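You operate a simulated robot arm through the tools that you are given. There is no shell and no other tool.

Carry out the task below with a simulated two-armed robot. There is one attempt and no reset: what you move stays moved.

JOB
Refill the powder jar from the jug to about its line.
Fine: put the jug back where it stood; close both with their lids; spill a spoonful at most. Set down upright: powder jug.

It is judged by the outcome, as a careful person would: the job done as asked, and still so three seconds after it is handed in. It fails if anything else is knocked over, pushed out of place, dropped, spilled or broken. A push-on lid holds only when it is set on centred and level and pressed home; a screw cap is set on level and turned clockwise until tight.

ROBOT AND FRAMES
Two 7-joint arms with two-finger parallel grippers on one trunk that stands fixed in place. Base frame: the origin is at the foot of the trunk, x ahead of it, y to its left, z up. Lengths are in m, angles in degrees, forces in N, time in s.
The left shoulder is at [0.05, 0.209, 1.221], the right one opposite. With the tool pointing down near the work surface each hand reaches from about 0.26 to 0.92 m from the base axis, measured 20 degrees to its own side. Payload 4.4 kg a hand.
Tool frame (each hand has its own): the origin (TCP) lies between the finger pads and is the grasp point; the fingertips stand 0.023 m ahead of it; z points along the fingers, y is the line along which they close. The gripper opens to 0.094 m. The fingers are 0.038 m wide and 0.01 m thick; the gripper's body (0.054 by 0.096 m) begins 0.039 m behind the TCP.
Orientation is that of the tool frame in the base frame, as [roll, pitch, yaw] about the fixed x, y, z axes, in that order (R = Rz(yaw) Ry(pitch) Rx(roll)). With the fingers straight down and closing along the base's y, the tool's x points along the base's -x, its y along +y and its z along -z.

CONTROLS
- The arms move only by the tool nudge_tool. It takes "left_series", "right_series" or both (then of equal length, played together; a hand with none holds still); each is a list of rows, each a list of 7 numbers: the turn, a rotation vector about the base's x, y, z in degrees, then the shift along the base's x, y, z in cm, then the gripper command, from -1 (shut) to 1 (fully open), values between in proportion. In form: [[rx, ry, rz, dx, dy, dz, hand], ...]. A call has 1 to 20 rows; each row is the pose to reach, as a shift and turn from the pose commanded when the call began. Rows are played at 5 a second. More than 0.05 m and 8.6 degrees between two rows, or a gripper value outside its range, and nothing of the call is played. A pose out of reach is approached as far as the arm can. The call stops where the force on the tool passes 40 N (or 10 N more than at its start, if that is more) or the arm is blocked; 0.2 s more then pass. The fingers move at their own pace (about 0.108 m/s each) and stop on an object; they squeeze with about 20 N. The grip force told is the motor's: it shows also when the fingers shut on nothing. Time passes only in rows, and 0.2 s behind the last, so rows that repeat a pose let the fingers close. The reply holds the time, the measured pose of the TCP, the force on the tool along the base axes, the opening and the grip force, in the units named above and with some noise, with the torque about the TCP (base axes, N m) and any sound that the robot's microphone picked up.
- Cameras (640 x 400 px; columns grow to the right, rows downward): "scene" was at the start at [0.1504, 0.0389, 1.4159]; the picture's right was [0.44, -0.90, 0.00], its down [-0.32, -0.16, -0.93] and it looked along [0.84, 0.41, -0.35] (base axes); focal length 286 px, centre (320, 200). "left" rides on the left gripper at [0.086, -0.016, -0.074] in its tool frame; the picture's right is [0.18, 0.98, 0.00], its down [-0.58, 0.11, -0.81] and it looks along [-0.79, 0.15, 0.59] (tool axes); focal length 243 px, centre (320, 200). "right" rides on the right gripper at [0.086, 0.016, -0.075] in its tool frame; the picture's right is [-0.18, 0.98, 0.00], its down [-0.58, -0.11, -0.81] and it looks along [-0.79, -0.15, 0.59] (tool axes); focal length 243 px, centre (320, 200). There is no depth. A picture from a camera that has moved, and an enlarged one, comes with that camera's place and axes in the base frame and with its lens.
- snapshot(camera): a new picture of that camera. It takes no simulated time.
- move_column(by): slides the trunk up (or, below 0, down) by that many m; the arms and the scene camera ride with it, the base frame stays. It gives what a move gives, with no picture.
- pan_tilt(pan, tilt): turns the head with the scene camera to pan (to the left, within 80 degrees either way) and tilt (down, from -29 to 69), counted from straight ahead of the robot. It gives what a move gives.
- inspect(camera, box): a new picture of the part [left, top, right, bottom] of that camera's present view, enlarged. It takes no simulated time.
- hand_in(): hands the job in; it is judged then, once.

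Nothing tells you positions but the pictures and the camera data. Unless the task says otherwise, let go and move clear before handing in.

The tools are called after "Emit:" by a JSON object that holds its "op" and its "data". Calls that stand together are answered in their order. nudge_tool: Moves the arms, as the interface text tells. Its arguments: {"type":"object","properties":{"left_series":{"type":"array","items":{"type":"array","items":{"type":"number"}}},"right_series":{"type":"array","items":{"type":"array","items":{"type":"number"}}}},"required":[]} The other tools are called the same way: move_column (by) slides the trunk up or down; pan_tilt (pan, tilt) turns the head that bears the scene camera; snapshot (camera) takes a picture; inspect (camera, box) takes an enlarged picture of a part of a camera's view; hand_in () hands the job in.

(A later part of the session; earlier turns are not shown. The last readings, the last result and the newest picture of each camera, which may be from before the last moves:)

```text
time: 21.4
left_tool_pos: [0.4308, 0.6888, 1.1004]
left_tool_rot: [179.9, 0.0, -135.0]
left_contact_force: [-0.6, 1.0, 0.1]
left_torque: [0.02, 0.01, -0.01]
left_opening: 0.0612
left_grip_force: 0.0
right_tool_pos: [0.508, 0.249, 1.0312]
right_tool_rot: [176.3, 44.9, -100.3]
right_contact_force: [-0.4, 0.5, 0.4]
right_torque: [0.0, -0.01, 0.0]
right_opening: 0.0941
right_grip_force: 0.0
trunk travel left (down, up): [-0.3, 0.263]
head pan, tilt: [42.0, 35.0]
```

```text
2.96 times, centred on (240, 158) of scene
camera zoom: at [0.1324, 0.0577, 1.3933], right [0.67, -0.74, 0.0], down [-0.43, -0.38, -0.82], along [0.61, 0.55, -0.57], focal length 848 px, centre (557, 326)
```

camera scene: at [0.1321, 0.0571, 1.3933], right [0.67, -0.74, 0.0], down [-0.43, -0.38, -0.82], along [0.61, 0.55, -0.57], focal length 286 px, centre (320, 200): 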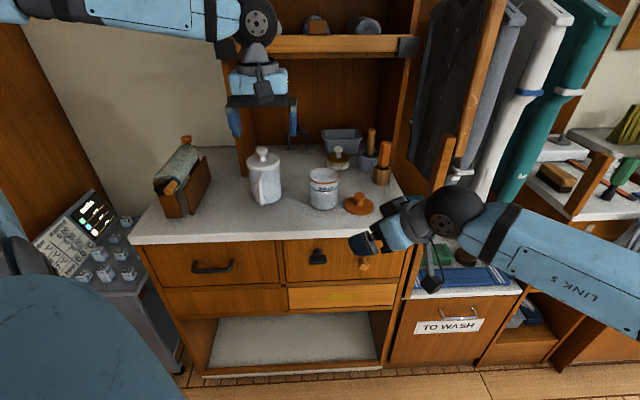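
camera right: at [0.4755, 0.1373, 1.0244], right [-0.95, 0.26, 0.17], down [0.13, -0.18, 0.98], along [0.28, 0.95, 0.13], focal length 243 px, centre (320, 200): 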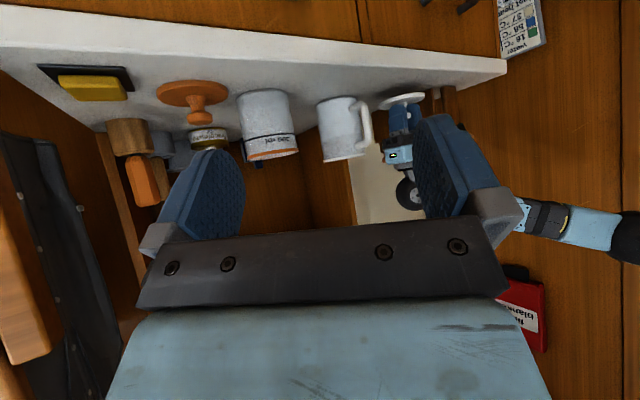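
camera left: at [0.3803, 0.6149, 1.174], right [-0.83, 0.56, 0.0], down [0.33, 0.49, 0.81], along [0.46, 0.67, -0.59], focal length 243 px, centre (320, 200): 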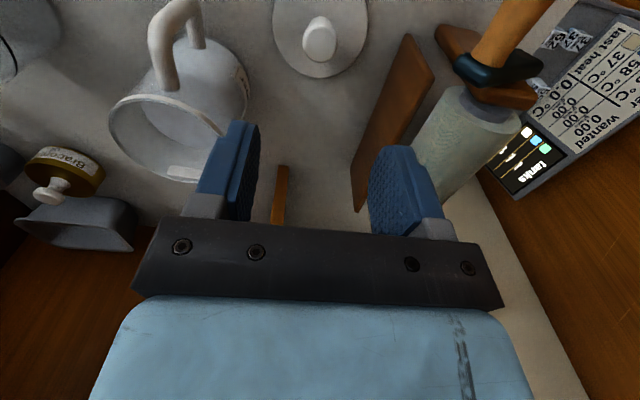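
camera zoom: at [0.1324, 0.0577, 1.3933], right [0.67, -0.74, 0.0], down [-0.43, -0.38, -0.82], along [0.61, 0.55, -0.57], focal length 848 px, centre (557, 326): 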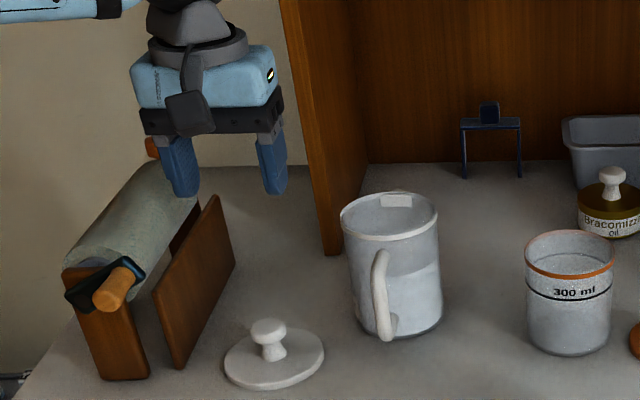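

The lid rests flat. Next is the jug: handle toward about azimuth 222°, spout toward about 42°. I'll bring the left hand to the front of the handle, then pitch the fingers forward by 60° (30° below horizontal).

Emit:
{"op": "nudge_tool", "data": {"left_series": [[0, 0, -1, -1, -3, 0, 0.3], [0, 0, -2, -2, -7, 0, 0.3], [0, 0, -3, -3, -11, 0, 0.3], [0, 0, -3, -3.5, -14.5, 0, 0.3], [0, 0, -3, -3.5, -16, 0, 0.3]]}}

Emit:
{"op": "nudge_tool", "data": {"left_series": [[5.02, -5.57, 0, 0, 0, -0.5, 0.3], [10.04, -11.14, 0, 0, 0, -1, 0.3], [15.06, -16.71, 0, 0, 0, -2, 0.3], [20.1, -22.3, 0, 0, 0, -3, 0.3], [25.1, -27.9, 0, 0, 0, -4, 0.3], [30.1, -33.4, 0, 0, 0, -5, 0.3], [35.1, -39, 0, 0, 0, -6, 0.3], [40.1, -44.6, 0, 0, 0, -7, 0.3], [40.1, -44.6, 0, 0, 0, -8, 0.3], [40.1, -44.6, 0, 0, 0, -8, 0.3]]}}

Emit:
{"op": "snapshot", "data": {"camera": "left"}}

Emit:
{"op": "snapshot", "data": {"camera": "scene"}}

Emit:
{"op": "snapshot", "data": {"camera": "right"}}

```text
time: 22.6
left_tool_pos: [0.3936, 0.5271, 1.1005]
left_tool_rot: [180.0, 0.0, -138.0]
left_contact_force: [0.3, 0.5, -1.4]
left_torque: [-0.01, 0.01, 0.0]
left_opening: 0.0611
left_grip_force: 0.1
right_tool_pos: [0.5086, 0.2488, 1.0316]
right_tool_rot: [176.3, 44.9, -100.3]
right_contact_force: [-0.3, 0.0, 0.7]
right_torque: [0.0, -0.01, 0.01]
right_opening: 0.0943
right_grip_force: 0.1
trunk travel left (down, up): [-0.3, 0.263]
head pan, tilt: [42.0, 35.0]
```

```text
time: 24.8
left_tool_pos: [0.3939, 0.5265, 1.0209]
left_tool_rot: [-179.8, 59.9, -137.9]
left_contact_force: [-0.4, -0.6, -0.1]
left_torque: [0.0, -0.04, 0.0]
left_opening: 0.0613
left_grip_force: 0.0
right_tool_pos: [0.5081, 0.2482, 1.0313]
right_tool_rot: [176.3, 44.8, -100.2]
right_contact_force: [-0.3, -0.8, 0.1]
right_torque: [0.03, 0.0, 0.02]
right_opening: 0.0939
right_grip_force: 0.1
trunk travel left (down, up): [-0.3, 0.263]
head pan, tilt: [42.0, 35.0]
```

```text
taken
camera left: at [0.3253, 0.4421, 0.9821], right [-0.73, 0.67, -0.16], down [-0.38, -0.19, 0.91], along [0.58, 0.72, 0.39], focal length 243 px, centre (320, 200)
```

left: 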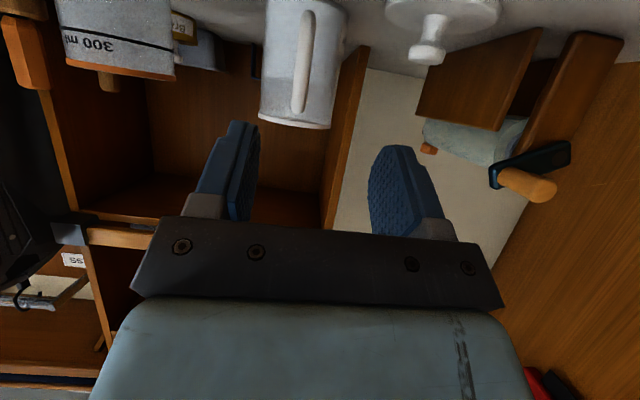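

```text
taken
camera scene: at [0.1321, 0.0572, 1.3934], right [0.67, -0.74, 0.0], down [-0.43, -0.38, -0.82], along [0.61, 0.55, -0.57], focal length 286 px, centre (320, 200)
```

scene: 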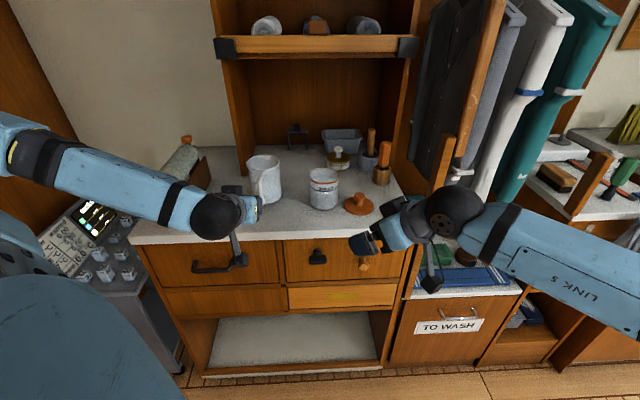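

```text
taken
camera right: at [0.4755, 0.1373, 1.0244], right [-0.95, 0.26, 0.17], down [0.13, -0.18, 0.98], along [0.28, 0.95, 0.13], focal length 243 px, centre (320, 200)
```

right: 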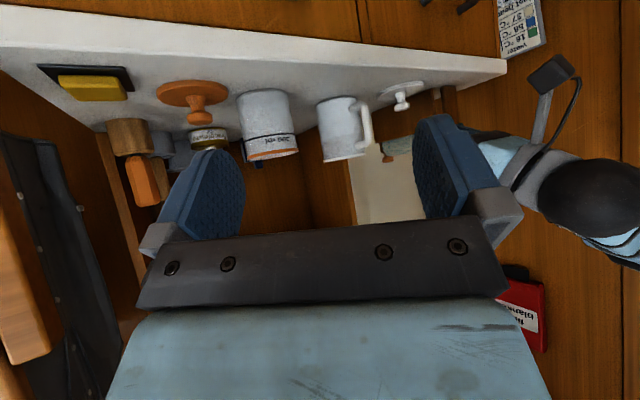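

The hand reaches the pitched pose well. I'll align it with the handle plane, lower it to handle height and move forward most of the way.

Emit:
{"op": "nudge_tool", "data": {"left_series": [[0, 0, 0, 0.5, -0.5, -2, 0.3], [0, 0, 0, 0.9, -1, -4, 0.3], [0, 0, 0, 0.9, -1, -5.2, 0.3], [0, 0, 0, 2.8, 0.7, -5.2, 0.3], [0, 0, 0, 4.7, 2.4, -5.2, 0.3], [0, 0, 0, 6.2, 3.75, -5.2, 0.3], [0, 0, 0, 6.9, 4.4, -5.2, 0.3], [0, 0, 0, 6.9, 4.4, -5.2, 0.3]]}}

Emit:
{"op": "snapshot", "data": {"camera": "left"}}

Emit:
{"op": "inspect", "data": {"camera": "right", "box": [300, 40, 500, 200]}}

Emit:
{"op": "inspect", "data": {"camera": "scene", "box": [200, 130, 320, 250]}}

```text
time: 26.6
left_tool_pos: [0.4653, 0.5745, 0.9684]
left_tool_rot: [-179.8, 60.0, -137.9]
left_contact_force: [-0.1, 0.1, 0.0]
left_torque: [-0.02, 0.0, 0.0]
left_opening: 0.0611
left_grip_force: 0.0
right_tool_pos: [0.5079, 0.2483, 1.0323]
right_tool_rot: [176.2, 44.9, -100.3]
right_contact_force: [-0.3, -0.8, -0.3]
right_torque: [-0.03, 0.0, -0.06]
right_opening: 0.0938
right_grip_force: 0.2
trunk travel left (down, up): [-0.3, 0.263]
head pan, tilt: [42.0, 35.0]
```

```text
taken
camera left: at [0.3944, 0.488, 0.9301], right [-0.73, 0.67, -0.16], down [-0.38, -0.19, 0.91], along [0.58, 0.72, 0.39], focal length 243 px, centre (320, 200)
```

left: 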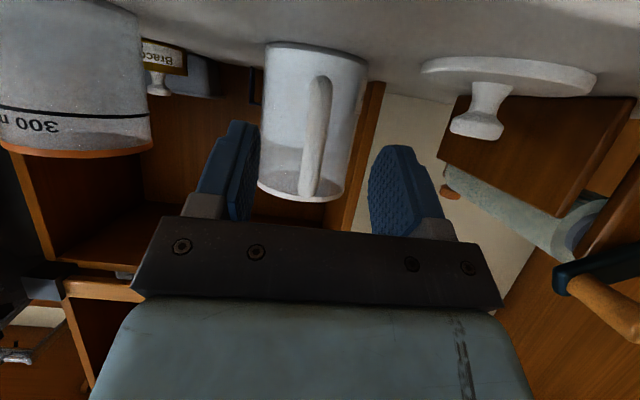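

```text
2.50 times, centred on (400, 120) of right
camera zoom: at [0.4755, 0.1373, 1.0244], right [-0.95, 0.26, 0.17], down [0.13, -0.18, 0.98], along [0.28, 0.95, 0.13], focal length 606 px, centre (120, 400)
```

zoom: 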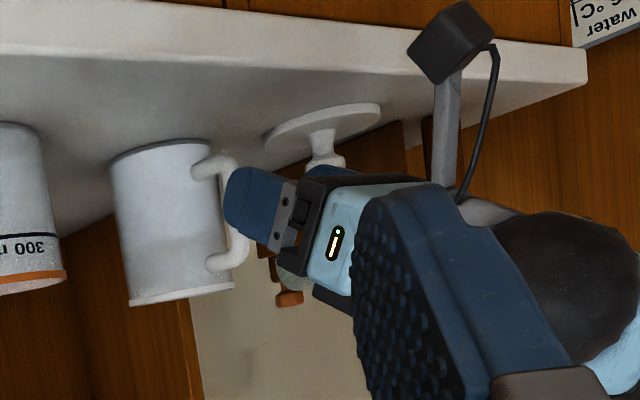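

```text
3.33 times, centred on (260, 190) of scene
camera zoom: at [0.1321, 0.0572, 1.3933], right [0.67, -0.74, 0.0], down [-0.43, -0.38, -0.82], along [0.61, 0.55, -0.57], focal length 954 px, centre (520, 233)
```

zoom: 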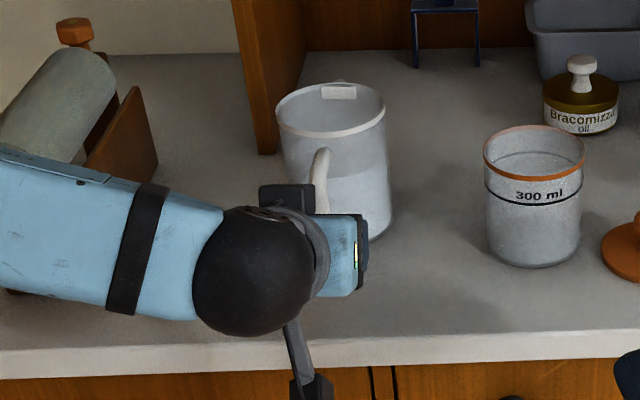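

Emit:
{"op": "inspect", "data": {"camera": "left", "box": [0, 0, 180, 170]}}

Emit:
{"op": "inspect", "data": {"camera": "left", "box": [220, 30, 420, 240]}}

Emit:
{"op": "inspect", "data": {"camera": "scene", "box": [300, 160, 350, 215]}}

```text
2.35 times, centred on (90, 85) of left
camera zoom: at [0.3944, 0.488, 0.9301], right [-0.73, 0.67, -0.16], down [-0.38, -0.19, 0.91], along [0.58, 0.72, 0.39], focal length 571 px, centre (861, 471)
```

zoom: 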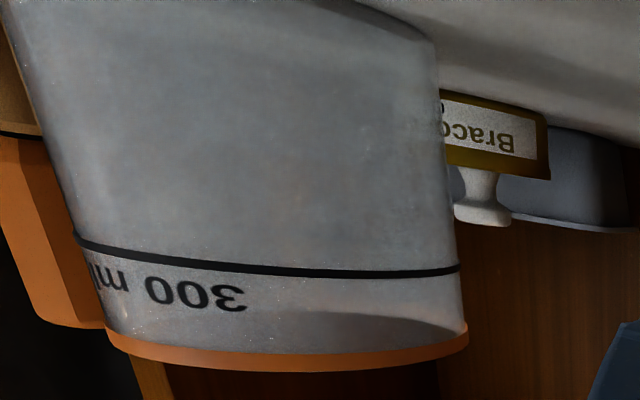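

```text
1.90 times, centred on (320, 135) of left
camera zoom: at [0.3944, 0.488, 0.9301], right [-0.73, 0.67, -0.16], down [-0.38, -0.19, 0.91], along [0.58, 0.72, 0.39], focal length 462 px, centre (320, 324)
```

zoom: 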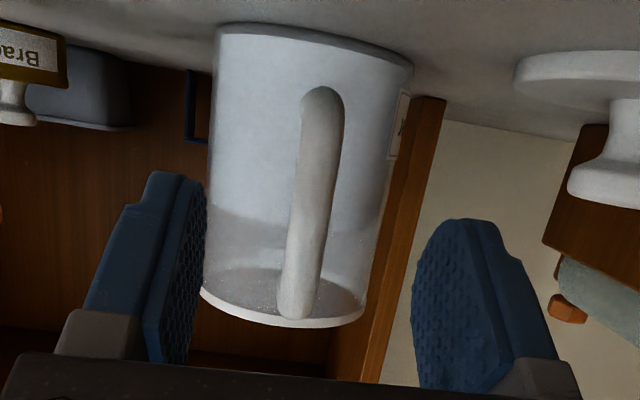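

```text
7.27 times, centred on (325, 188) of scene
camera zoom: at [0.1321, 0.0572, 1.3933], right [0.67, -0.74, 0.0], down [-0.43, -0.38, -0.82], along [0.61, 0.55, -0.57], focal length 2081 px, centre (284, 291)
```

zoom: 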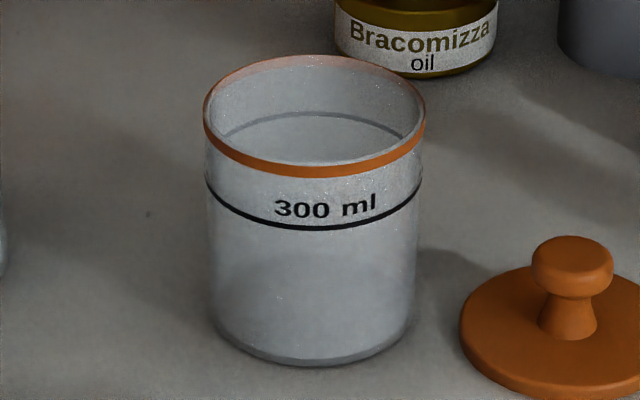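

The handle bar lies on the fingers' mid-plane, about 4.5 cm ahead. I'll advance 4.2 cm slowly with the fingers straddling it.

Emit:
{"op": "nudge_tool", "data": {"left_series": [[0, 0, 0, 0.75, 0.7, 0, 0.3], [0, 0, 0, 1.5, 1.4, 0, 0.3], [0, 0, 0, 2.2, 2.1, 0, 0.3], [0, 0, 0, 2.7, 2.55, 0, 0.3], [0, 0, 0, 3.05, 2.9, 0, 0.3], [0, 0, 0, 3.05, 2.9, 0, 0.3]]}}

Emit:
{"op": "snapshot", "data": {"camera": "left"}}

Emit:
{"op": "inspect", "data": {"camera": "right", "box": [300, 40, 460, 180]}}

Emit:
{"op": "inspect", "data": {"camera": "scene", "box": [220, 140, 310, 230]}}

```text
time: 28.0
left_tool_pos: [0.4934, 0.601, 0.9693]
left_tool_rot: [-179.9, 60.1, -137.9]
left_contact_force: [0.4, 0.0, 0.2]
left_torque: [-0.03, 0.01, 0.03]
left_opening: 0.061
left_grip_force: 0.0
right_tool_pos: [0.5076, 0.2481, 1.0323]
right_tool_rot: [176.3, 45.0, -100.4]
right_contact_force: [0.4, -0.9, 0.3]
right_torque: [0.01, 0.0, -0.01]
right_opening: 0.094
right_grip_force: 0.1
trunk travel left (down, up): [-0.3, 0.263]
head pan, tilt: [42.0, 35.0]
```

```text
taken
camera left: at [0.4235, 0.5159, 0.9307], right [-0.73, 0.67, -0.16], down [-0.38, -0.19, 0.91], along [0.58, 0.72, 0.39], focal length 243 px, centre (320, 200)
```

left: 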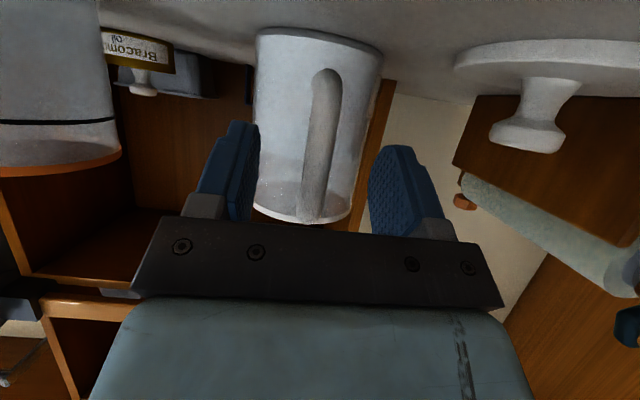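

```text
2.86 times, centred on (380, 110) of right
camera zoom: at [0.4755, 0.1373, 1.0244], right [-0.95, 0.26, 0.17], down [0.13, -0.18, 0.98], along [0.28, 0.95, 0.13], focal length 693 px, centre (149, 457)
```

zoom: 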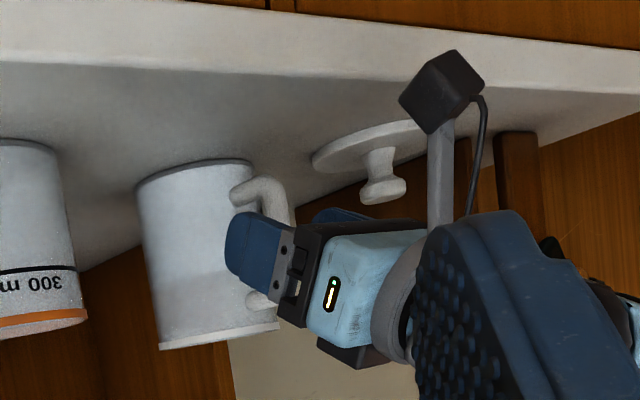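

```text
4.44 times, centred on (265, 185) of scene
camera zoom: at [0.1321, 0.0572, 1.3933], right [0.67, -0.74, 0.0], down [-0.43, -0.38, -0.82], along [0.61, 0.55, -0.57], focal length 1272 px, centre (564, 267)
```

zoom: 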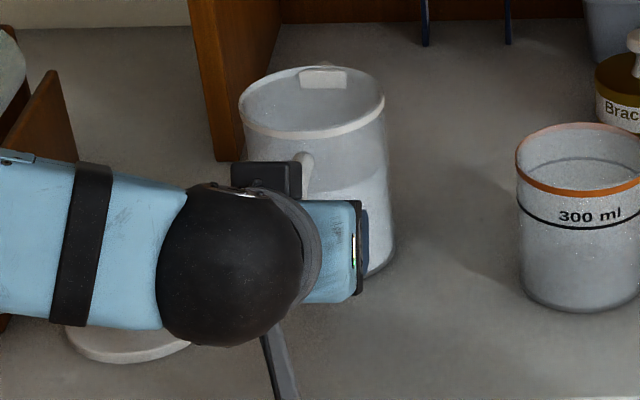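

The bar is between the pads. I'll move another 4 mm and close.

Emit:
{"op": "nudge_tool", "data": {"left_series": [[0, 0, 0, 0.3, 0.27, 0, 0.3], [0, 0, 0, 0.3, 0.27, 0, 0], [0, 0, 0, 0.3, 0.27, 0, -0.3], [0, 0, 0, 0.3, 0.27, 0, -0.6], [0, 0, 0, 0.3, 0.27, 0, -0.8], [0, 0, 0, 0.3, 0.27, 0, -1], [0, 0, 0, 0.3, 0.27, 0, -1], [0, 0, 0, 0.3, 0.27, 0, -1]]}}

Emit:
{"op": "snapshot", "data": {"camera": "left"}}

Emit:
{"op": "inspect", "data": {"camera": "right", "box": [300, 40, 460, 180]}}

```text
time: 29.8
left_tool_pos: [0.4954, 0.6038, 0.9696]
left_tool_rot: [-179.9, 60.0, -137.9]
left_contact_force: [0.2, 0.2, -0.2]
left_torque: [0.06, 0.04, -0.01]
left_opening: 0.0136
left_grip_force: 20.0
right_tool_pos: [0.5075, 0.2477, 1.0328]
right_tool_rot: [176.3, 44.9, -100.3]
right_contact_force: [0.2, 0.1, -0.1]
right_torque: [0.01, -0.03, 0.01]
right_opening: 0.0941
right_grip_force: 0.1
trunk travel left (down, up): [-0.3, 0.263]
head pan, tilt: [42.0, 35.0]
```

```text
taken
camera left: at [0.4265, 0.5184, 0.9307], right [-0.73, 0.67, -0.16], down [-0.38, -0.19, 0.91], along [0.58, 0.72, 0.39], focal length 243 px, centre (320, 200)
```

left: 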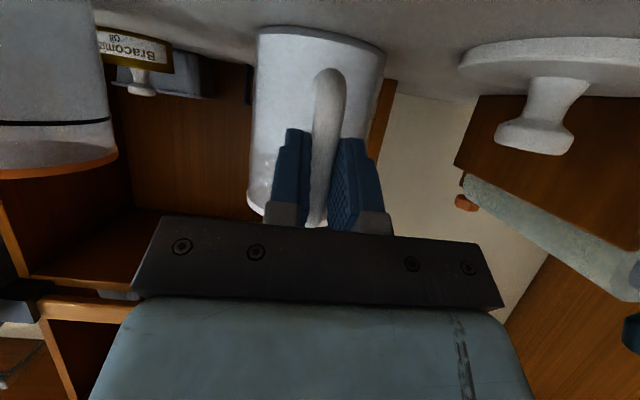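

```text
2.86 times, centred on (380, 110) of right
camera zoom: at [0.4755, 0.1373, 1.0244], right [-0.95, 0.26, 0.17], down [0.13, -0.18, 0.98], along [0.28, 0.95, 0.13], focal length 693 px, centre (149, 457)
```

zoom: 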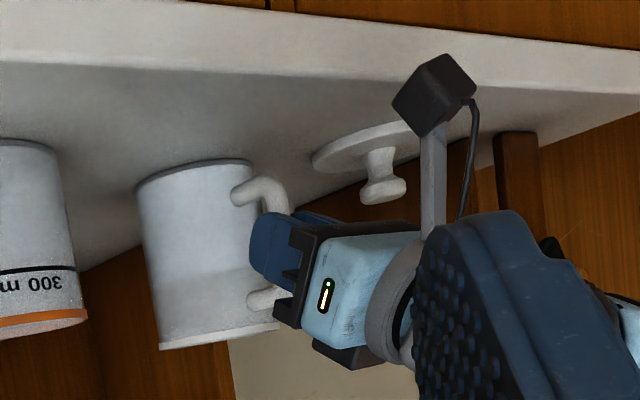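

The handle is gripped (13.6 mm) and the jug hasn't shifted. I'll lift slightly and check for droop and weight.

Emit:
{"op": "nudge_tool", "data": {"left_series": [[0, 0, 0, 0, 0, 0.3, -1], [0, 0, 0, 0, 0, 0.7, -1], [0, 0, 0, 0, 0, 1.2, -1], [0, 0, 0, 0, 0, 1.5, -1], [0, 0, 0, 0, 0, 1.5, -1], [0, 0, 0, 0, 0, 1.5, -1]]}}

Emit:
{"op": "inspect", "data": {"camera": "right", "box": [300, 40, 460, 180]}}

Emit:
{"op": "snapshot", "data": {"camera": "left"}}

```text
time: 31.2
left_tool_pos: [0.4967, 0.6039, 0.9826]
left_tool_rot: [-179.9, 59.9, -137.9]
left_contact_force: [-0.5, 0.0, -4.6]
left_torque: [-0.24, 0.32, 0.01]
left_opening: 0.0138
left_grip_force: 20.0
right_tool_pos: [0.5067, 0.2482, 1.0317]
right_tool_rot: [176.4, 44.9, -100.3]
right_contact_force: [0.6, 0.1, -0.1]
right_torque: [-0.02, 0.03, -0.02]
right_opening: 0.094
right_grip_force: 0.0
trunk travel left (down, up): [-0.3, 0.263]
head pan, tilt: [42.0, 35.0]
```

```text
2.86 times, centred on (380, 110) of right
camera zoom: at [0.4758, 0.1377, 1.0241], right [-0.95, 0.26, 0.17], down [0.13, -0.18, 0.98], along [0.28, 0.95, 0.13], focal length 693 px, centre (149, 457)
```

zoom: 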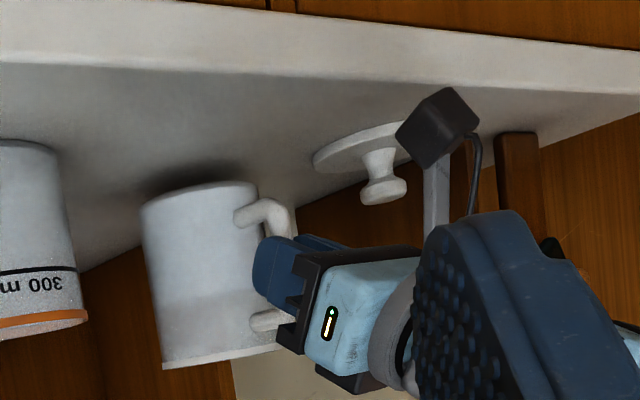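

```text
taken
camera left: at [0.4269, 0.5188, 0.9449], right [-0.73, 0.67, -0.16], down [-0.38, -0.19, 0.91], along [0.58, 0.72, 0.39], focal length 243 px, centre (320, 200)
```

left: 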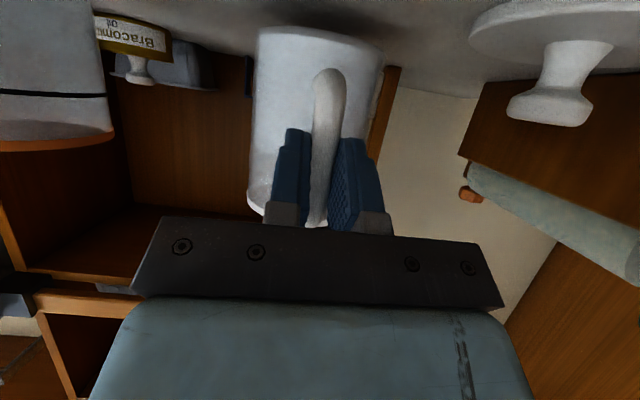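

The jug lifts cleanly: 4.6 N, no droop. I'll raise it well above the jar and swing to azimuth 15°, so the spout will sit over the jar with the right camera viewing from the side.

Emit:
{"op": "nudge_tool", "data": {"left_series": [[0, 0, 0, 0, 0, 1.5, -1], [0, 0, 0, 0, 0, 4, -1], [0, 0, 0, 0, 0, 7, -1], [0, 0, 0, 0, 0, 10, -1], [0, 0, 0, 0, 0, 12.5, -1], [0, 0, 0, 0, 0, 13.8, -1], [0, 0, -2, 0, -1, 13.8, -1], [0, 0, -6, 0, -3, 13.8, -1], [0, 0, -10, 0.1, -5, 13.8, -1], [0, 0, -14, 0.2, -7, 13.8, -1], [0, 0, -18, 0.3, -9, 13.8, -1], [0, 0, -22, 0.4, -11, 13.8, -1], [0, 0, -25, 0.4, -12.5, 13.8, -1], [0, 0, -27, 0.4, -13.5, 13.8, -1], [0, 0, -27, 0.4, -13.5, 13.8, -1]]}}

Emit:
{"op": "snapshot", "data": {"camera": "right"}}

Emit:
{"op": "snapshot", "data": {"camera": "scene"}}

Emit:
{"op": "snapshot", "data": {"camera": "left"}}

```text
time: 34.4
left_tool_pos: [0.5011, 0.47, 1.121]
left_tool_rot: [-179.8, 60.0, -164.8]
left_contact_force: [0.2, -0.4, -4.4]
left_torque: [-0.11, 0.34, 0.02]
left_opening: 0.0137
left_grip_force: 19.7
right_tool_pos: [0.5085, 0.2492, 1.0322]
right_tool_rot: [176.3, 45.0, -100.3]
right_contact_force: [0.8, 0.8, 0.3]
right_torque: [-0.02, -0.01, -0.01]
right_opening: 0.094
right_grip_force: 0.0
trunk travel left (down, up): [-0.3, 0.263]
head pan, tilt: [42.0, 35.0]
```

```text
taken
camera right: at [0.4758, 0.1376, 1.0241], right [-0.95, 0.26, 0.17], down [0.13, -0.18, 0.98], along [0.28, 0.95, 0.13], focal length 243 px, centre (320, 200)
```

right: 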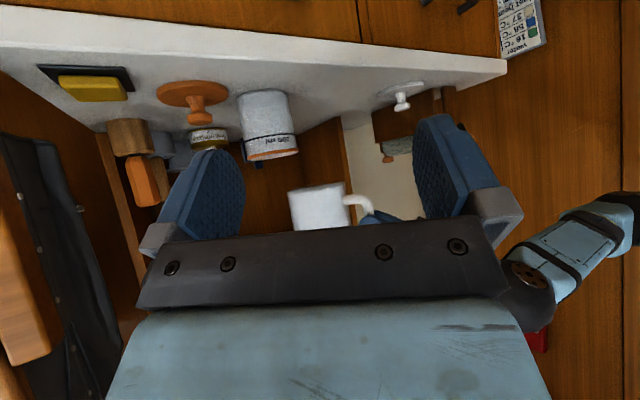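

```text
taken
camera scene: at [0.1326, 0.0576, 1.3933], right [0.67, -0.74, 0.0], down [-0.43, -0.38, -0.82], along [0.61, 0.55, -0.57], focal length 286 px, centre (320, 200)
```

scene: 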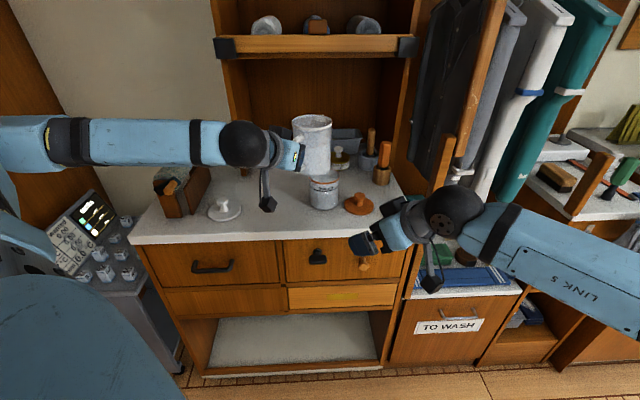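

```text
taken
camera left: at [0.4009, 0.4253, 1.0828], right [-0.34, 0.93, -0.16], down [-0.42, 0.0, 0.91], along [0.84, 0.38, 0.39], focal length 243 px, centre (320, 200)
```

left: 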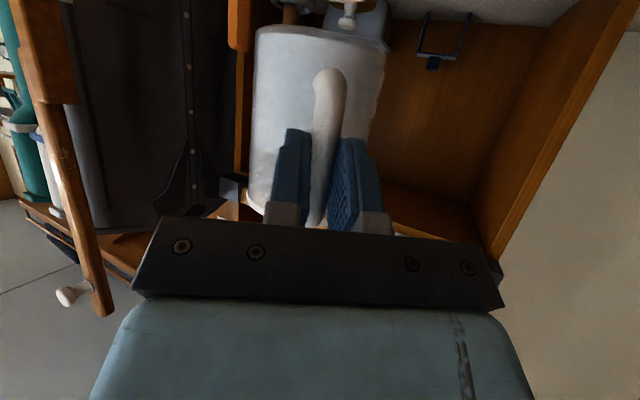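

The jug is above and behind the jar. I'll tilt to 30° in place (well short of flow) and lower slightly, then check the spout against the jar.

Emit:
{"op": "nudge_tool", "data": {"left_series": [[-1.3, 4.8, 0, 0, 0, 0, -1], [-2.6, 9.65, 0, 0, 0, 0, -1], [-3.9, 14.5, 0, 0, 0, 0, -1], [-5.2, 19.3, 0, 0, 0, -1, -1], [-6.5, 24.1, 0, 0, 0, -2, -1], [-7.86, 28.95, 0, 0, 0, -3, -1], [-7.86, 28.95, 0, 0, 0, -4.5, -1], [-7.86, 28.95, 0, 0, 0, -4.5, -1]]}}

Emit:
{"op": "snapshot", "data": {"camera": "right"}}

Emit:
{"op": "inspect", "data": {"camera": "right", "box": [220, 70, 400, 230]}}

Emit:
{"op": "inspect", "data": {"camera": "scene", "box": [250, 100, 400, 220]}}

```text
time: 36.2
left_tool_pos: [0.5014, 0.469, 1.0758]
left_tool_rot: [-179.8, 30.0, -164.9]
left_contact_force: [0.0, -0.1, -4.8]
left_torque: [-0.08, 0.34, -0.01]
left_opening: 0.0135
left_grip_force: 20.2
right_tool_pos: [0.508, 0.2479, 1.0309]
right_tool_rot: [176.3, 44.9, -100.3]
right_contact_force: [-0.9, -0.4, -0.1]
right_torque: [0.01, 0.01, 0.0]
right_opening: 0.0939
right_grip_force: 0.0
trunk travel left (down, up): [-0.3, 0.263]
head pan, tilt: [42.0, 35.0]
```

```text
taken
camera right: at [0.4758, 0.1375, 1.0241], right [-0.95, 0.26, 0.17], down [0.13, -0.18, 0.98], along [0.28, 0.95, 0.13], focal length 243 px, centre (320, 200)
```

right: 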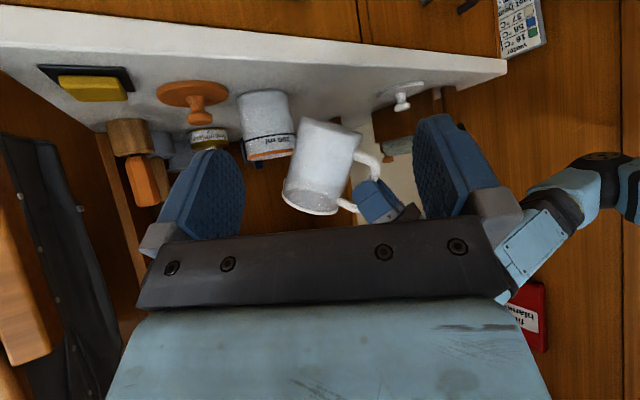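

```text
2.50 times, centred on (310, 150) of right
camera zoom: at [0.4758, 0.1375, 1.0241], right [-0.95, 0.26, 0.17], down [0.13, -0.18, 0.98], along [0.28, 0.95, 0.13], focal length 606 px, centre (345, 325)
```

zoom: 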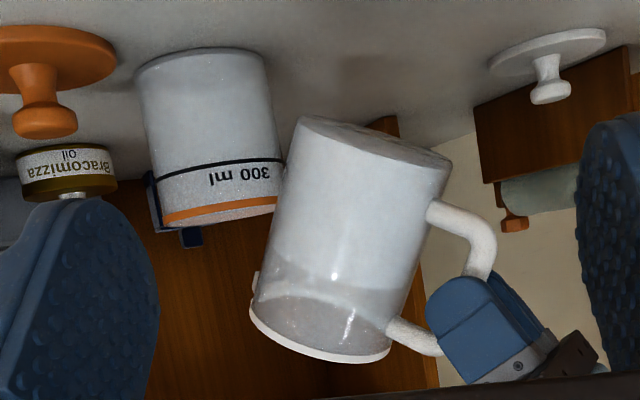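

```text
3.33 times, centred on (325, 160) of scene
camera zoom: at [0.1327, 0.0575, 1.3933], right [0.67, -0.74, 0.0], down [-0.43, -0.38, -0.82], along [0.61, 0.55, -0.57], focal length 954 px, centre (303, 333)
```

zoom: 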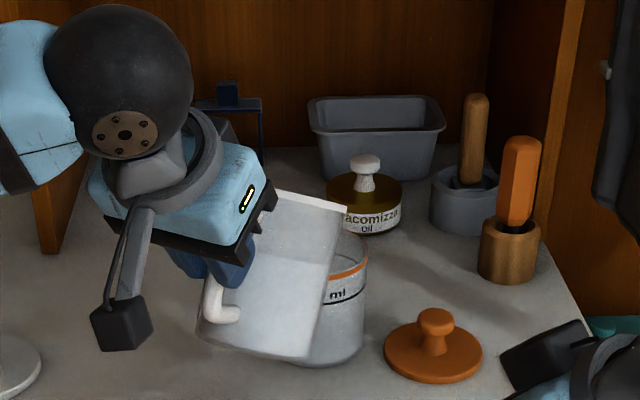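

The spout is where I computed it, at (0.642, 0.506, 1.04), inside the jar's opening. I'll tilt to 45°, pivoting about the spout, and check.

Emit:
{"op": "nudge_tool", "data": {"left_series": [[-0.79, 2.9, 0, 0.15, 0.04, 0.5, -1], [-1.57, 5.79, 0, 0.35, 0.08, 1.0, -1], [-2.36, 8.68, 0, 0.55, 0.13, 1.6, -1], [-3.14, 11.58, 0, 0.85, 0.2, 2.3, -1], [-3.93, 14.47, 0, 1.2, 0.3, 3.05, -1], [-3.93, 14.47, 0, 1.2, 0.3, 3.05, -1]]}}

Emit:
{"op": "inspect", "data": {"camera": "right", "box": [220, 70, 400, 230]}}

Emit:
{"op": "inspect", "data": {"camera": "scene", "box": [250, 100, 400, 220]}}

```text
time: 37.6
left_tool_pos: [0.5128, 0.4726, 1.1068]
left_tool_rot: [-179.8, 14.9, -164.8]
left_contact_force: [-0.4, 0.2, -4.2]
left_torque: [-0.03, 0.24, 0.0]
left_opening: 0.0135
left_grip_force: 19.6
right_tool_pos: [0.5068, 0.2487, 1.0325]
right_tool_rot: [176.3, 44.9, -100.3]
right_contact_force: [-0.1, -0.8, 0.7]
right_torque: [-0.01, 0.0, -0.02]
right_opening: 0.0941
right_grip_force: 0.1
trunk travel left (down, up): [-0.3, 0.263]
head pan, tilt: [42.0, 35.0]
```

```text
2.50 times, centred on (310, 150) of right
camera zoom: at [0.4757, 0.1376, 1.0242], right [-0.95, 0.26, 0.17], down [0.13, -0.18, 0.98], along [0.28, 0.95, 0.13], focal length 606 px, centre (345, 325)
```

zoom: 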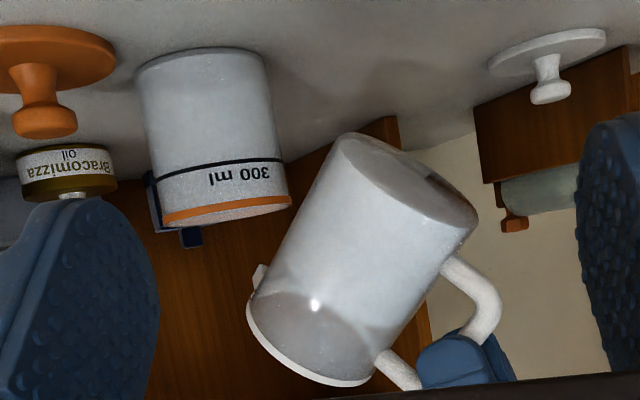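

```text
3.33 times, centred on (325, 160) of scene
camera zoom: at [0.1325, 0.0576, 1.3933], right [0.67, -0.74, 0.0], down [-0.43, -0.38, -0.82], along [0.61, 0.55, -0.57], focal length 954 px, centre (303, 333)
```

zoom: 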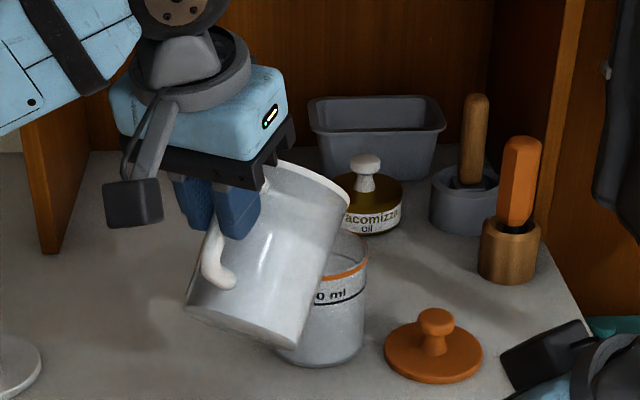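

Emit:
{"op": "inspect", "data": {"camera": "right", "box": [232, 84, 302, 166]}}

Emit:
{"op": "inspect", "data": {"camera": "scene", "box": [310, 160, 370, 215]}}

```text
4.88 times, centred on (267, 125) of right
camera zoom: at [0.4757, 0.1376, 1.0242], right [-0.95, 0.26, 0.17], down [0.13, -0.18, 0.98], along [0.28, 0.95, 0.13], focal length 1184 px, centre (578, 566)
```

zoom: 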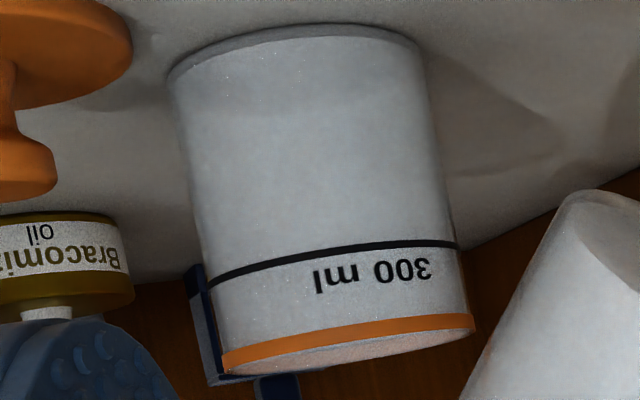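

```text
7.27 times, centred on (340, 188) of scene
camera zoom: at [0.1325, 0.0576, 1.3933], right [0.67, -0.74, 0.0], down [-0.43, -0.38, -0.82], along [0.61, 0.55, -0.57], focal length 2081 px, centre (174, 291)
```

zoom: 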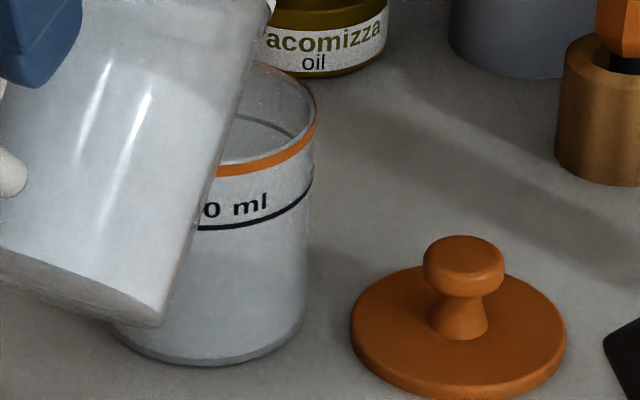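

I can't yet read the level inside the jar, so I'll pour in small steps and watch the pictures and the weight (about 4.5 N now). Next: lower the spout to ~3 cm above the rim and tilt to 50°.

Emit:
{"op": "nudge_tool", "data": {"left_series": [[0, 0, 0, 0, 0, -0.8, -1], [0, 0, 0, 0, 0, -1.5, -1], [-0.4, 1.45, 0, 0.2, 0.03, -1.35, -1], [-0.79, 2.9, 0, 0.35, 0.07, -1.15, -1], [-1.31, 4.82, 0, 0.6, 0.12, -0.9, -1], [-1.31, 4.82, 0, 0.6, 0.12, -0.9, -1], [-1.31, 4.82, 0, 0.6, 0.12, -0.9, -1]]}}

Emit:
{"op": "inspect", "data": {"camera": "right", "box": [220, 70, 400, 230]}}

Emit:
{"op": "inspect", "data": {"camera": "scene", "box": [290, 140, 370, 215]}}

```text
time: 39.2
left_tool_pos: [0.5184, 0.4723, 1.0983]
left_tool_rot: [-179.8, 10.0, -164.9]
left_contact_force: [0.0, -0.3, -3.7]
left_torque: [-0.06, 0.19, -0.01]
left_opening: 0.0136
left_grip_force: 19.7
right_tool_pos: [0.5089, 0.249, 1.032]
right_tool_rot: [176.3, 44.9, -100.2]
right_contact_force: [-0.3, 0.8, -0.1]
right_torque: [0.01, 0.0, -0.03]
right_opening: 0.0937
right_grip_force: 0.1
trunk travel left (down, up): [-0.3, 0.263]
head pan, tilt: [42.0, 35.0]
```

```text
2.50 times, centred on (310, 150) of right
camera zoom: at [0.4759, 0.1375, 1.024], right [-0.95, 0.26, 0.17], down [0.13, -0.18, 0.98], along [0.28, 0.95, 0.13], focal length 606 px, centre (345, 325)
```

zoom: 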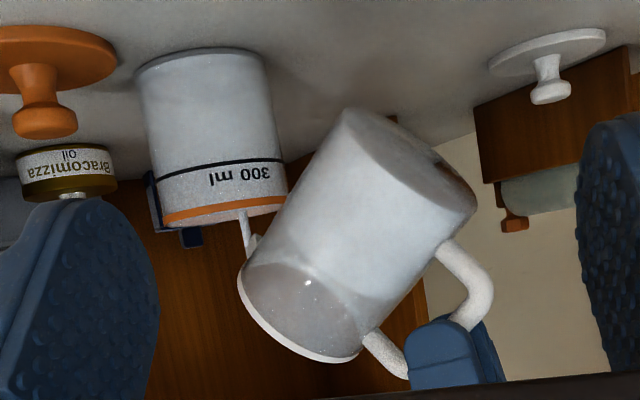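

```text
5.33 times, centred on (330, 178) of scene
camera zoom: at [0.1328, 0.0576, 1.3932], right [0.67, -0.74, 0.0], down [-0.43, -0.38, -0.82], along [0.61, 0.55, -0.57], focal length 1526 px, centre (267, 320)
```

zoom: 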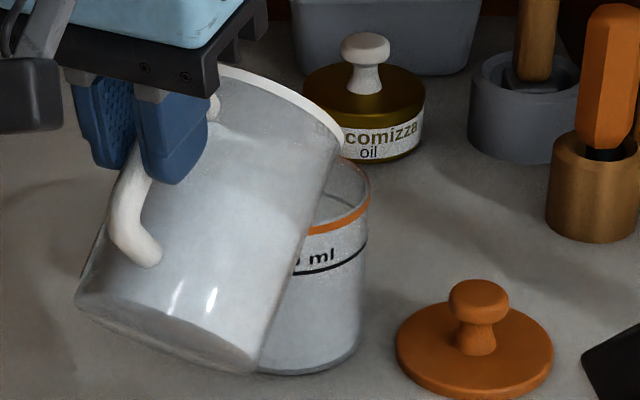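

Powder is streaming from the spout into the jar. I'll check the jar's level closely before letting more time pass.

Emit:
{"op": "inspect", "data": {"camera": "right", "box": [232, 84, 332, 176]}}

Emit:
{"op": "inspect", "data": {"camera": "scene", "box": [325, 160, 365, 215]}}

```text
4.35 times, centred on (282, 130) of right
camera zoom: at [0.4759, 0.1375, 1.024], right [-0.95, 0.26, 0.17], down [0.13, -0.18, 0.98], along [0.28, 0.95, 0.13], focal length 1055 px, centre (485, 504)
```

zoom: 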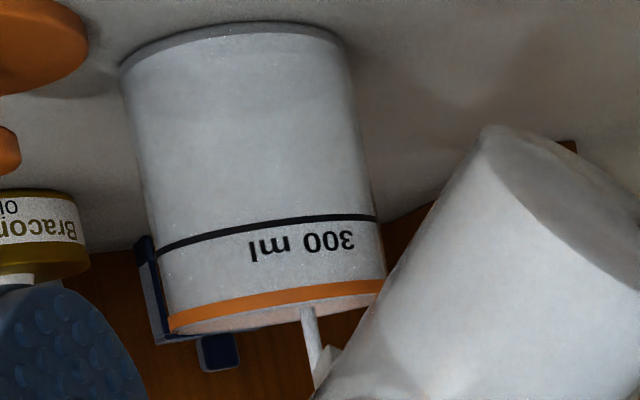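

```text
7.27 times, centred on (345, 188) of scene
camera zoom: at [0.1328, 0.0576, 1.3932], right [0.67, -0.74, 0.0], down [-0.43, -0.38, -0.82], along [0.61, 0.55, -0.57], focal length 2081 px, centre (138, 291)
```

zoom: 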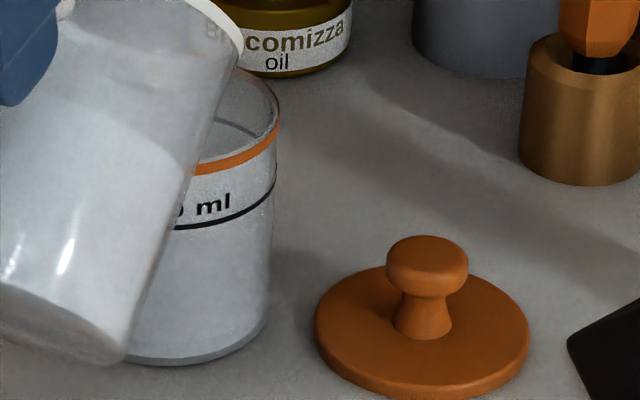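

The weight has already dropped by about 0.8 N, so it flows fast. I'll tilt back 8–10° to stop the stream and read the level.

Emit:
{"op": "nudge_tool", "data": {"left_series": [[2.1, -7.72, 0, -0.93, -0.25, -1.2, -1], [3.14, -11.6, 0, -1.2, -0.32, -1.6, -1], [3.14, -11.6, 0, -1.2, -0.32, -1.6, -1]]}}

Emit:
{"op": "inspect", "data": {"camera": "right", "box": [232, 84, 302, 166]}}

Emit:
{"op": "inspect", "data": {"camera": "right", "box": [220, 70, 400, 230]}}

Emit:
{"op": "inspect", "data": {"camera": "scene", "box": [310, 160, 370, 215]}}

```text
time: 40.0
left_tool_pos: [0.5069, 0.4696, 1.0811]
left_tool_rot: [-179.7, 22.1, -164.8]
left_contact_force: [0.0, 0.1, -4.8]
left_torque: [-0.07, 0.26, 0.05]
left_opening: 0.0135
left_grip_force: 19.6
right_tool_pos: [0.5062, 0.248, 1.0326]
right_tool_rot: [176.3, 44.9, -100.3]
right_contact_force: [-0.4, -0.5, -0.9]
right_torque: [0.02, 0.01, -0.04]
right_opening: 0.0938
right_grip_force: 0.1
trunk travel left (down, up): [-0.3, 0.263]
head pan, tilt: [42.0, 35.0]
```

```text
4.88 times, centred on (267, 125) of right
camera zoom: at [0.4756, 0.1377, 1.0242], right [-0.95, 0.26, 0.17], down [0.13, -0.18, 0.98], along [0.28, 0.95, 0.13], focal length 1184 px, centre (578, 566)
```

zoom: 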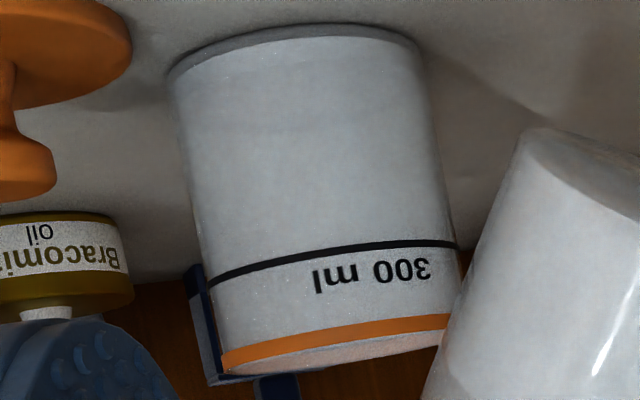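

```text
2.50 times, centred on (310, 150) of right
camera zoom: at [0.4756, 0.1377, 1.0242], right [-0.95, 0.26, 0.17], down [0.13, -0.18, 0.98], along [0.28, 0.95, 0.13], focal length 606 px, centre (345, 325)
```

zoom: 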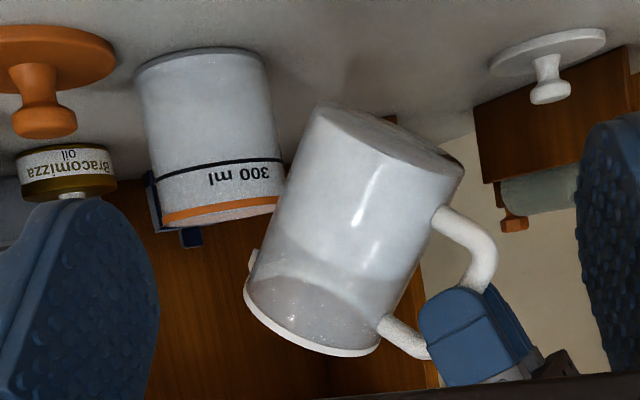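

```text
7.27 times, centred on (340, 188) of scene
camera zoom: at [0.1324, 0.0577, 1.3933], right [0.67, -0.74, 0.0], down [-0.43, -0.38, -0.82], along [0.61, 0.55, -0.57], focal length 2081 px, centre (174, 291)
```

zoom: 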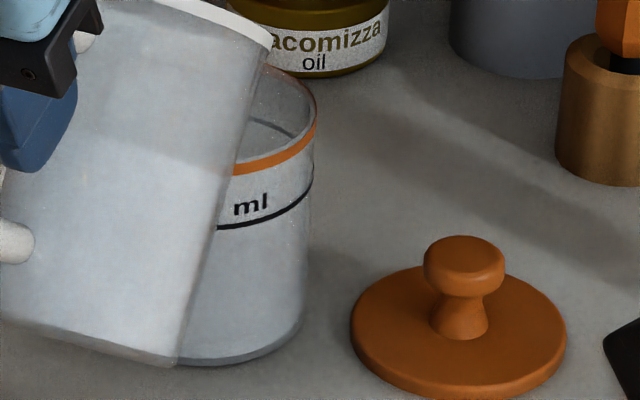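

Emit:
{"op": "inspect", "data": {"camera": "right", "box": [236, 86, 296, 146]}}

Emit:
{"op": "inspect", "data": {"camera": "scene", "box": [332, 180, 354, 212]}}

```text
6.67 times, centred on (266, 116) of right
camera zoom: at [0.4756, 0.1377, 1.0242], right [-0.95, 0.26, 0.17], down [0.13, -0.18, 0.98], along [0.28, 0.95, 0.13], focal length 1618 px, centre (680, 760)
```

zoom: 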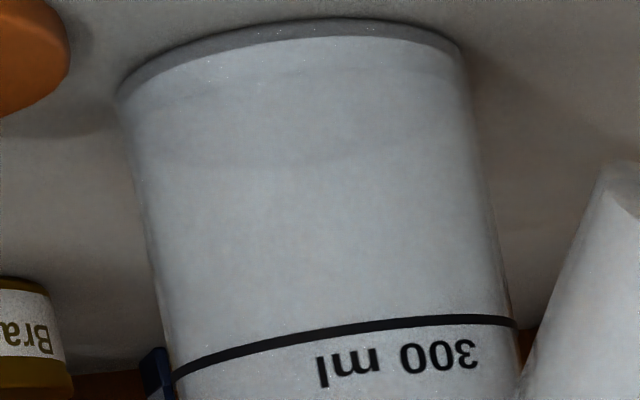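

```text
12.50 times, centred on (343, 196) of scene
camera zoom: at [0.1324, 0.0577, 1.3933], right [0.67, -0.74, 0.0], down [-0.43, -0.38, -0.82], along [0.61, 0.55, -0.57], focal length 3577 px, centre (32, 250)
```

zoom: 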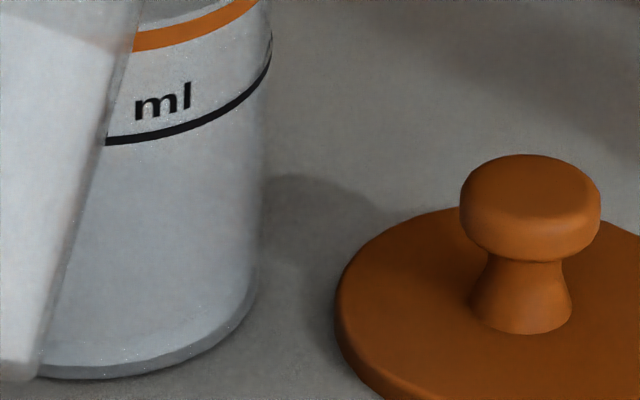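

The jar was nearly empty (level z≈0.902) and has now gained about 8 mm; the line is at z≈0.969. So roughly 260 ml more is needed. I'll resume at 50–52° with the spout a little nearer the jar's centre.

Emit:
{"op": "nudge_tool", "data": {"left_series": [[-1.05, 3.86, 0, 0.4, 0.12, 0.4, -1], [-2.1, 7.72, 0, 0.95, 0.28, 0.9, -1], [-2.62, 9.65, 0, 1.3, 0.4, 1.2, -1], [-3.14, 11.58, 0, 1.6, 0.5, 1.45, -1], [-3.41, 12.55, 0, 1.73, 0.53, 1.65, -1], [-3.67, 13.5, 0, 1.87, 0.57, 1.88, -1], [-3.67, 13.5, 0, 1.87, 0.57, 1.88, -1], [-3.67, 13.5, 0, 1.87, 0.57, 1.88, -1], [-3.67, 13.5, 0, 1.87, 0.57, 1.88, -1]]}}

Emit:
{"op": "inspect", "data": {"camera": "right", "box": [220, 70, 400, 230]}}

Emit:
{"op": "inspect", "data": {"camera": "right", "box": [236, 86, 296, 146]}}

Emit:
{"op": "inspect", "data": {"camera": "scene", "box": [270, 120, 390, 220]}}

```text
time: 42.0
left_tool_pos: [0.526, 0.4762, 1.1002]
left_tool_rot: [-179.7, 8.1, -165.0]
left_contact_force: [0.4, -0.2, -2.8]
left_torque: [-0.07, 0.16, 0.0]
left_opening: 0.0135
left_grip_force: 20.1
right_tool_pos: [0.5075, 0.2491, 1.0322]
right_tool_rot: [176.3, 44.8, -100.4]
right_contact_force: [0.0, 0.8, 0.3]
right_torque: [-0.02, -0.04, 0.0]
right_opening: 0.094
right_grip_force: 0.1
trunk travel left (down, up): [-0.3, 0.263]
head pan, tilt: [42.0, 35.0]
```

```text
2.50 times, centred on (310, 150) of right
camera zoom: at [0.4758, 0.1376, 1.0241], right [-0.95, 0.26, 0.17], down [0.13, -0.18, 0.98], along [0.28, 0.95, 0.13], focal length 606 px, centre (345, 325)
```

zoom: 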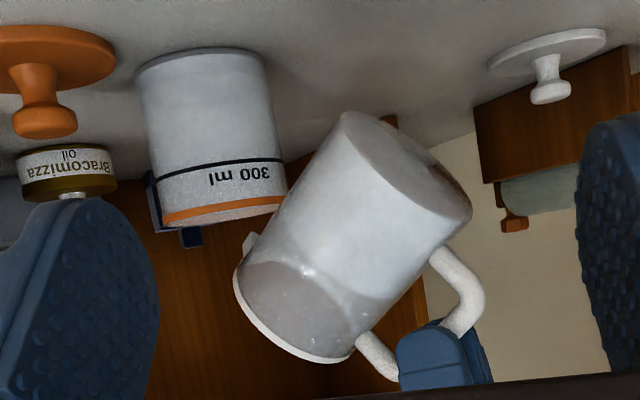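

```text
6.67 times, centred on (266, 116) of right
camera zoom: at [0.4758, 0.1376, 1.0241], right [-0.95, 0.26, 0.17], down [0.13, -0.18, 0.98], along [0.28, 0.95, 0.13], focal length 1618 px, centre (680, 760)
```

zoom: 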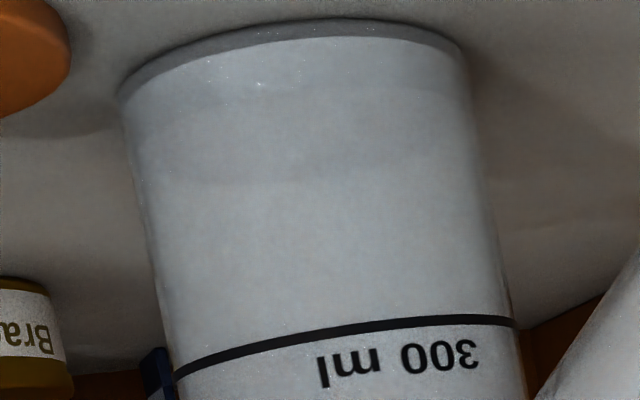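

```text
4.00 times, centred on (330, 170) of scene
camera zoom: at [0.1325, 0.0576, 1.3933], right [0.67, -0.74, 0.0], down [-0.43, -0.38, -0.82], along [0.61, 0.55, -0.57], focal length 1145 px, centre (280, 320)
```

zoom: 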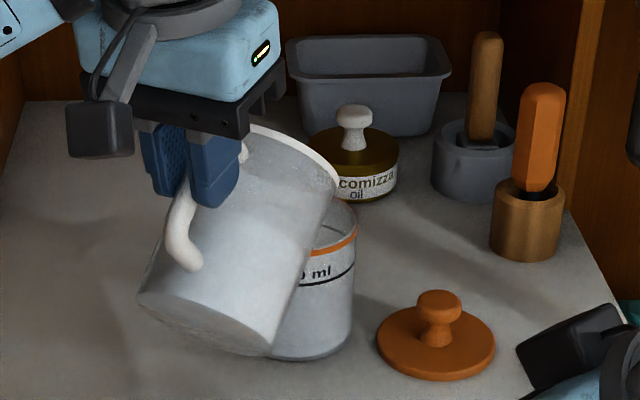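

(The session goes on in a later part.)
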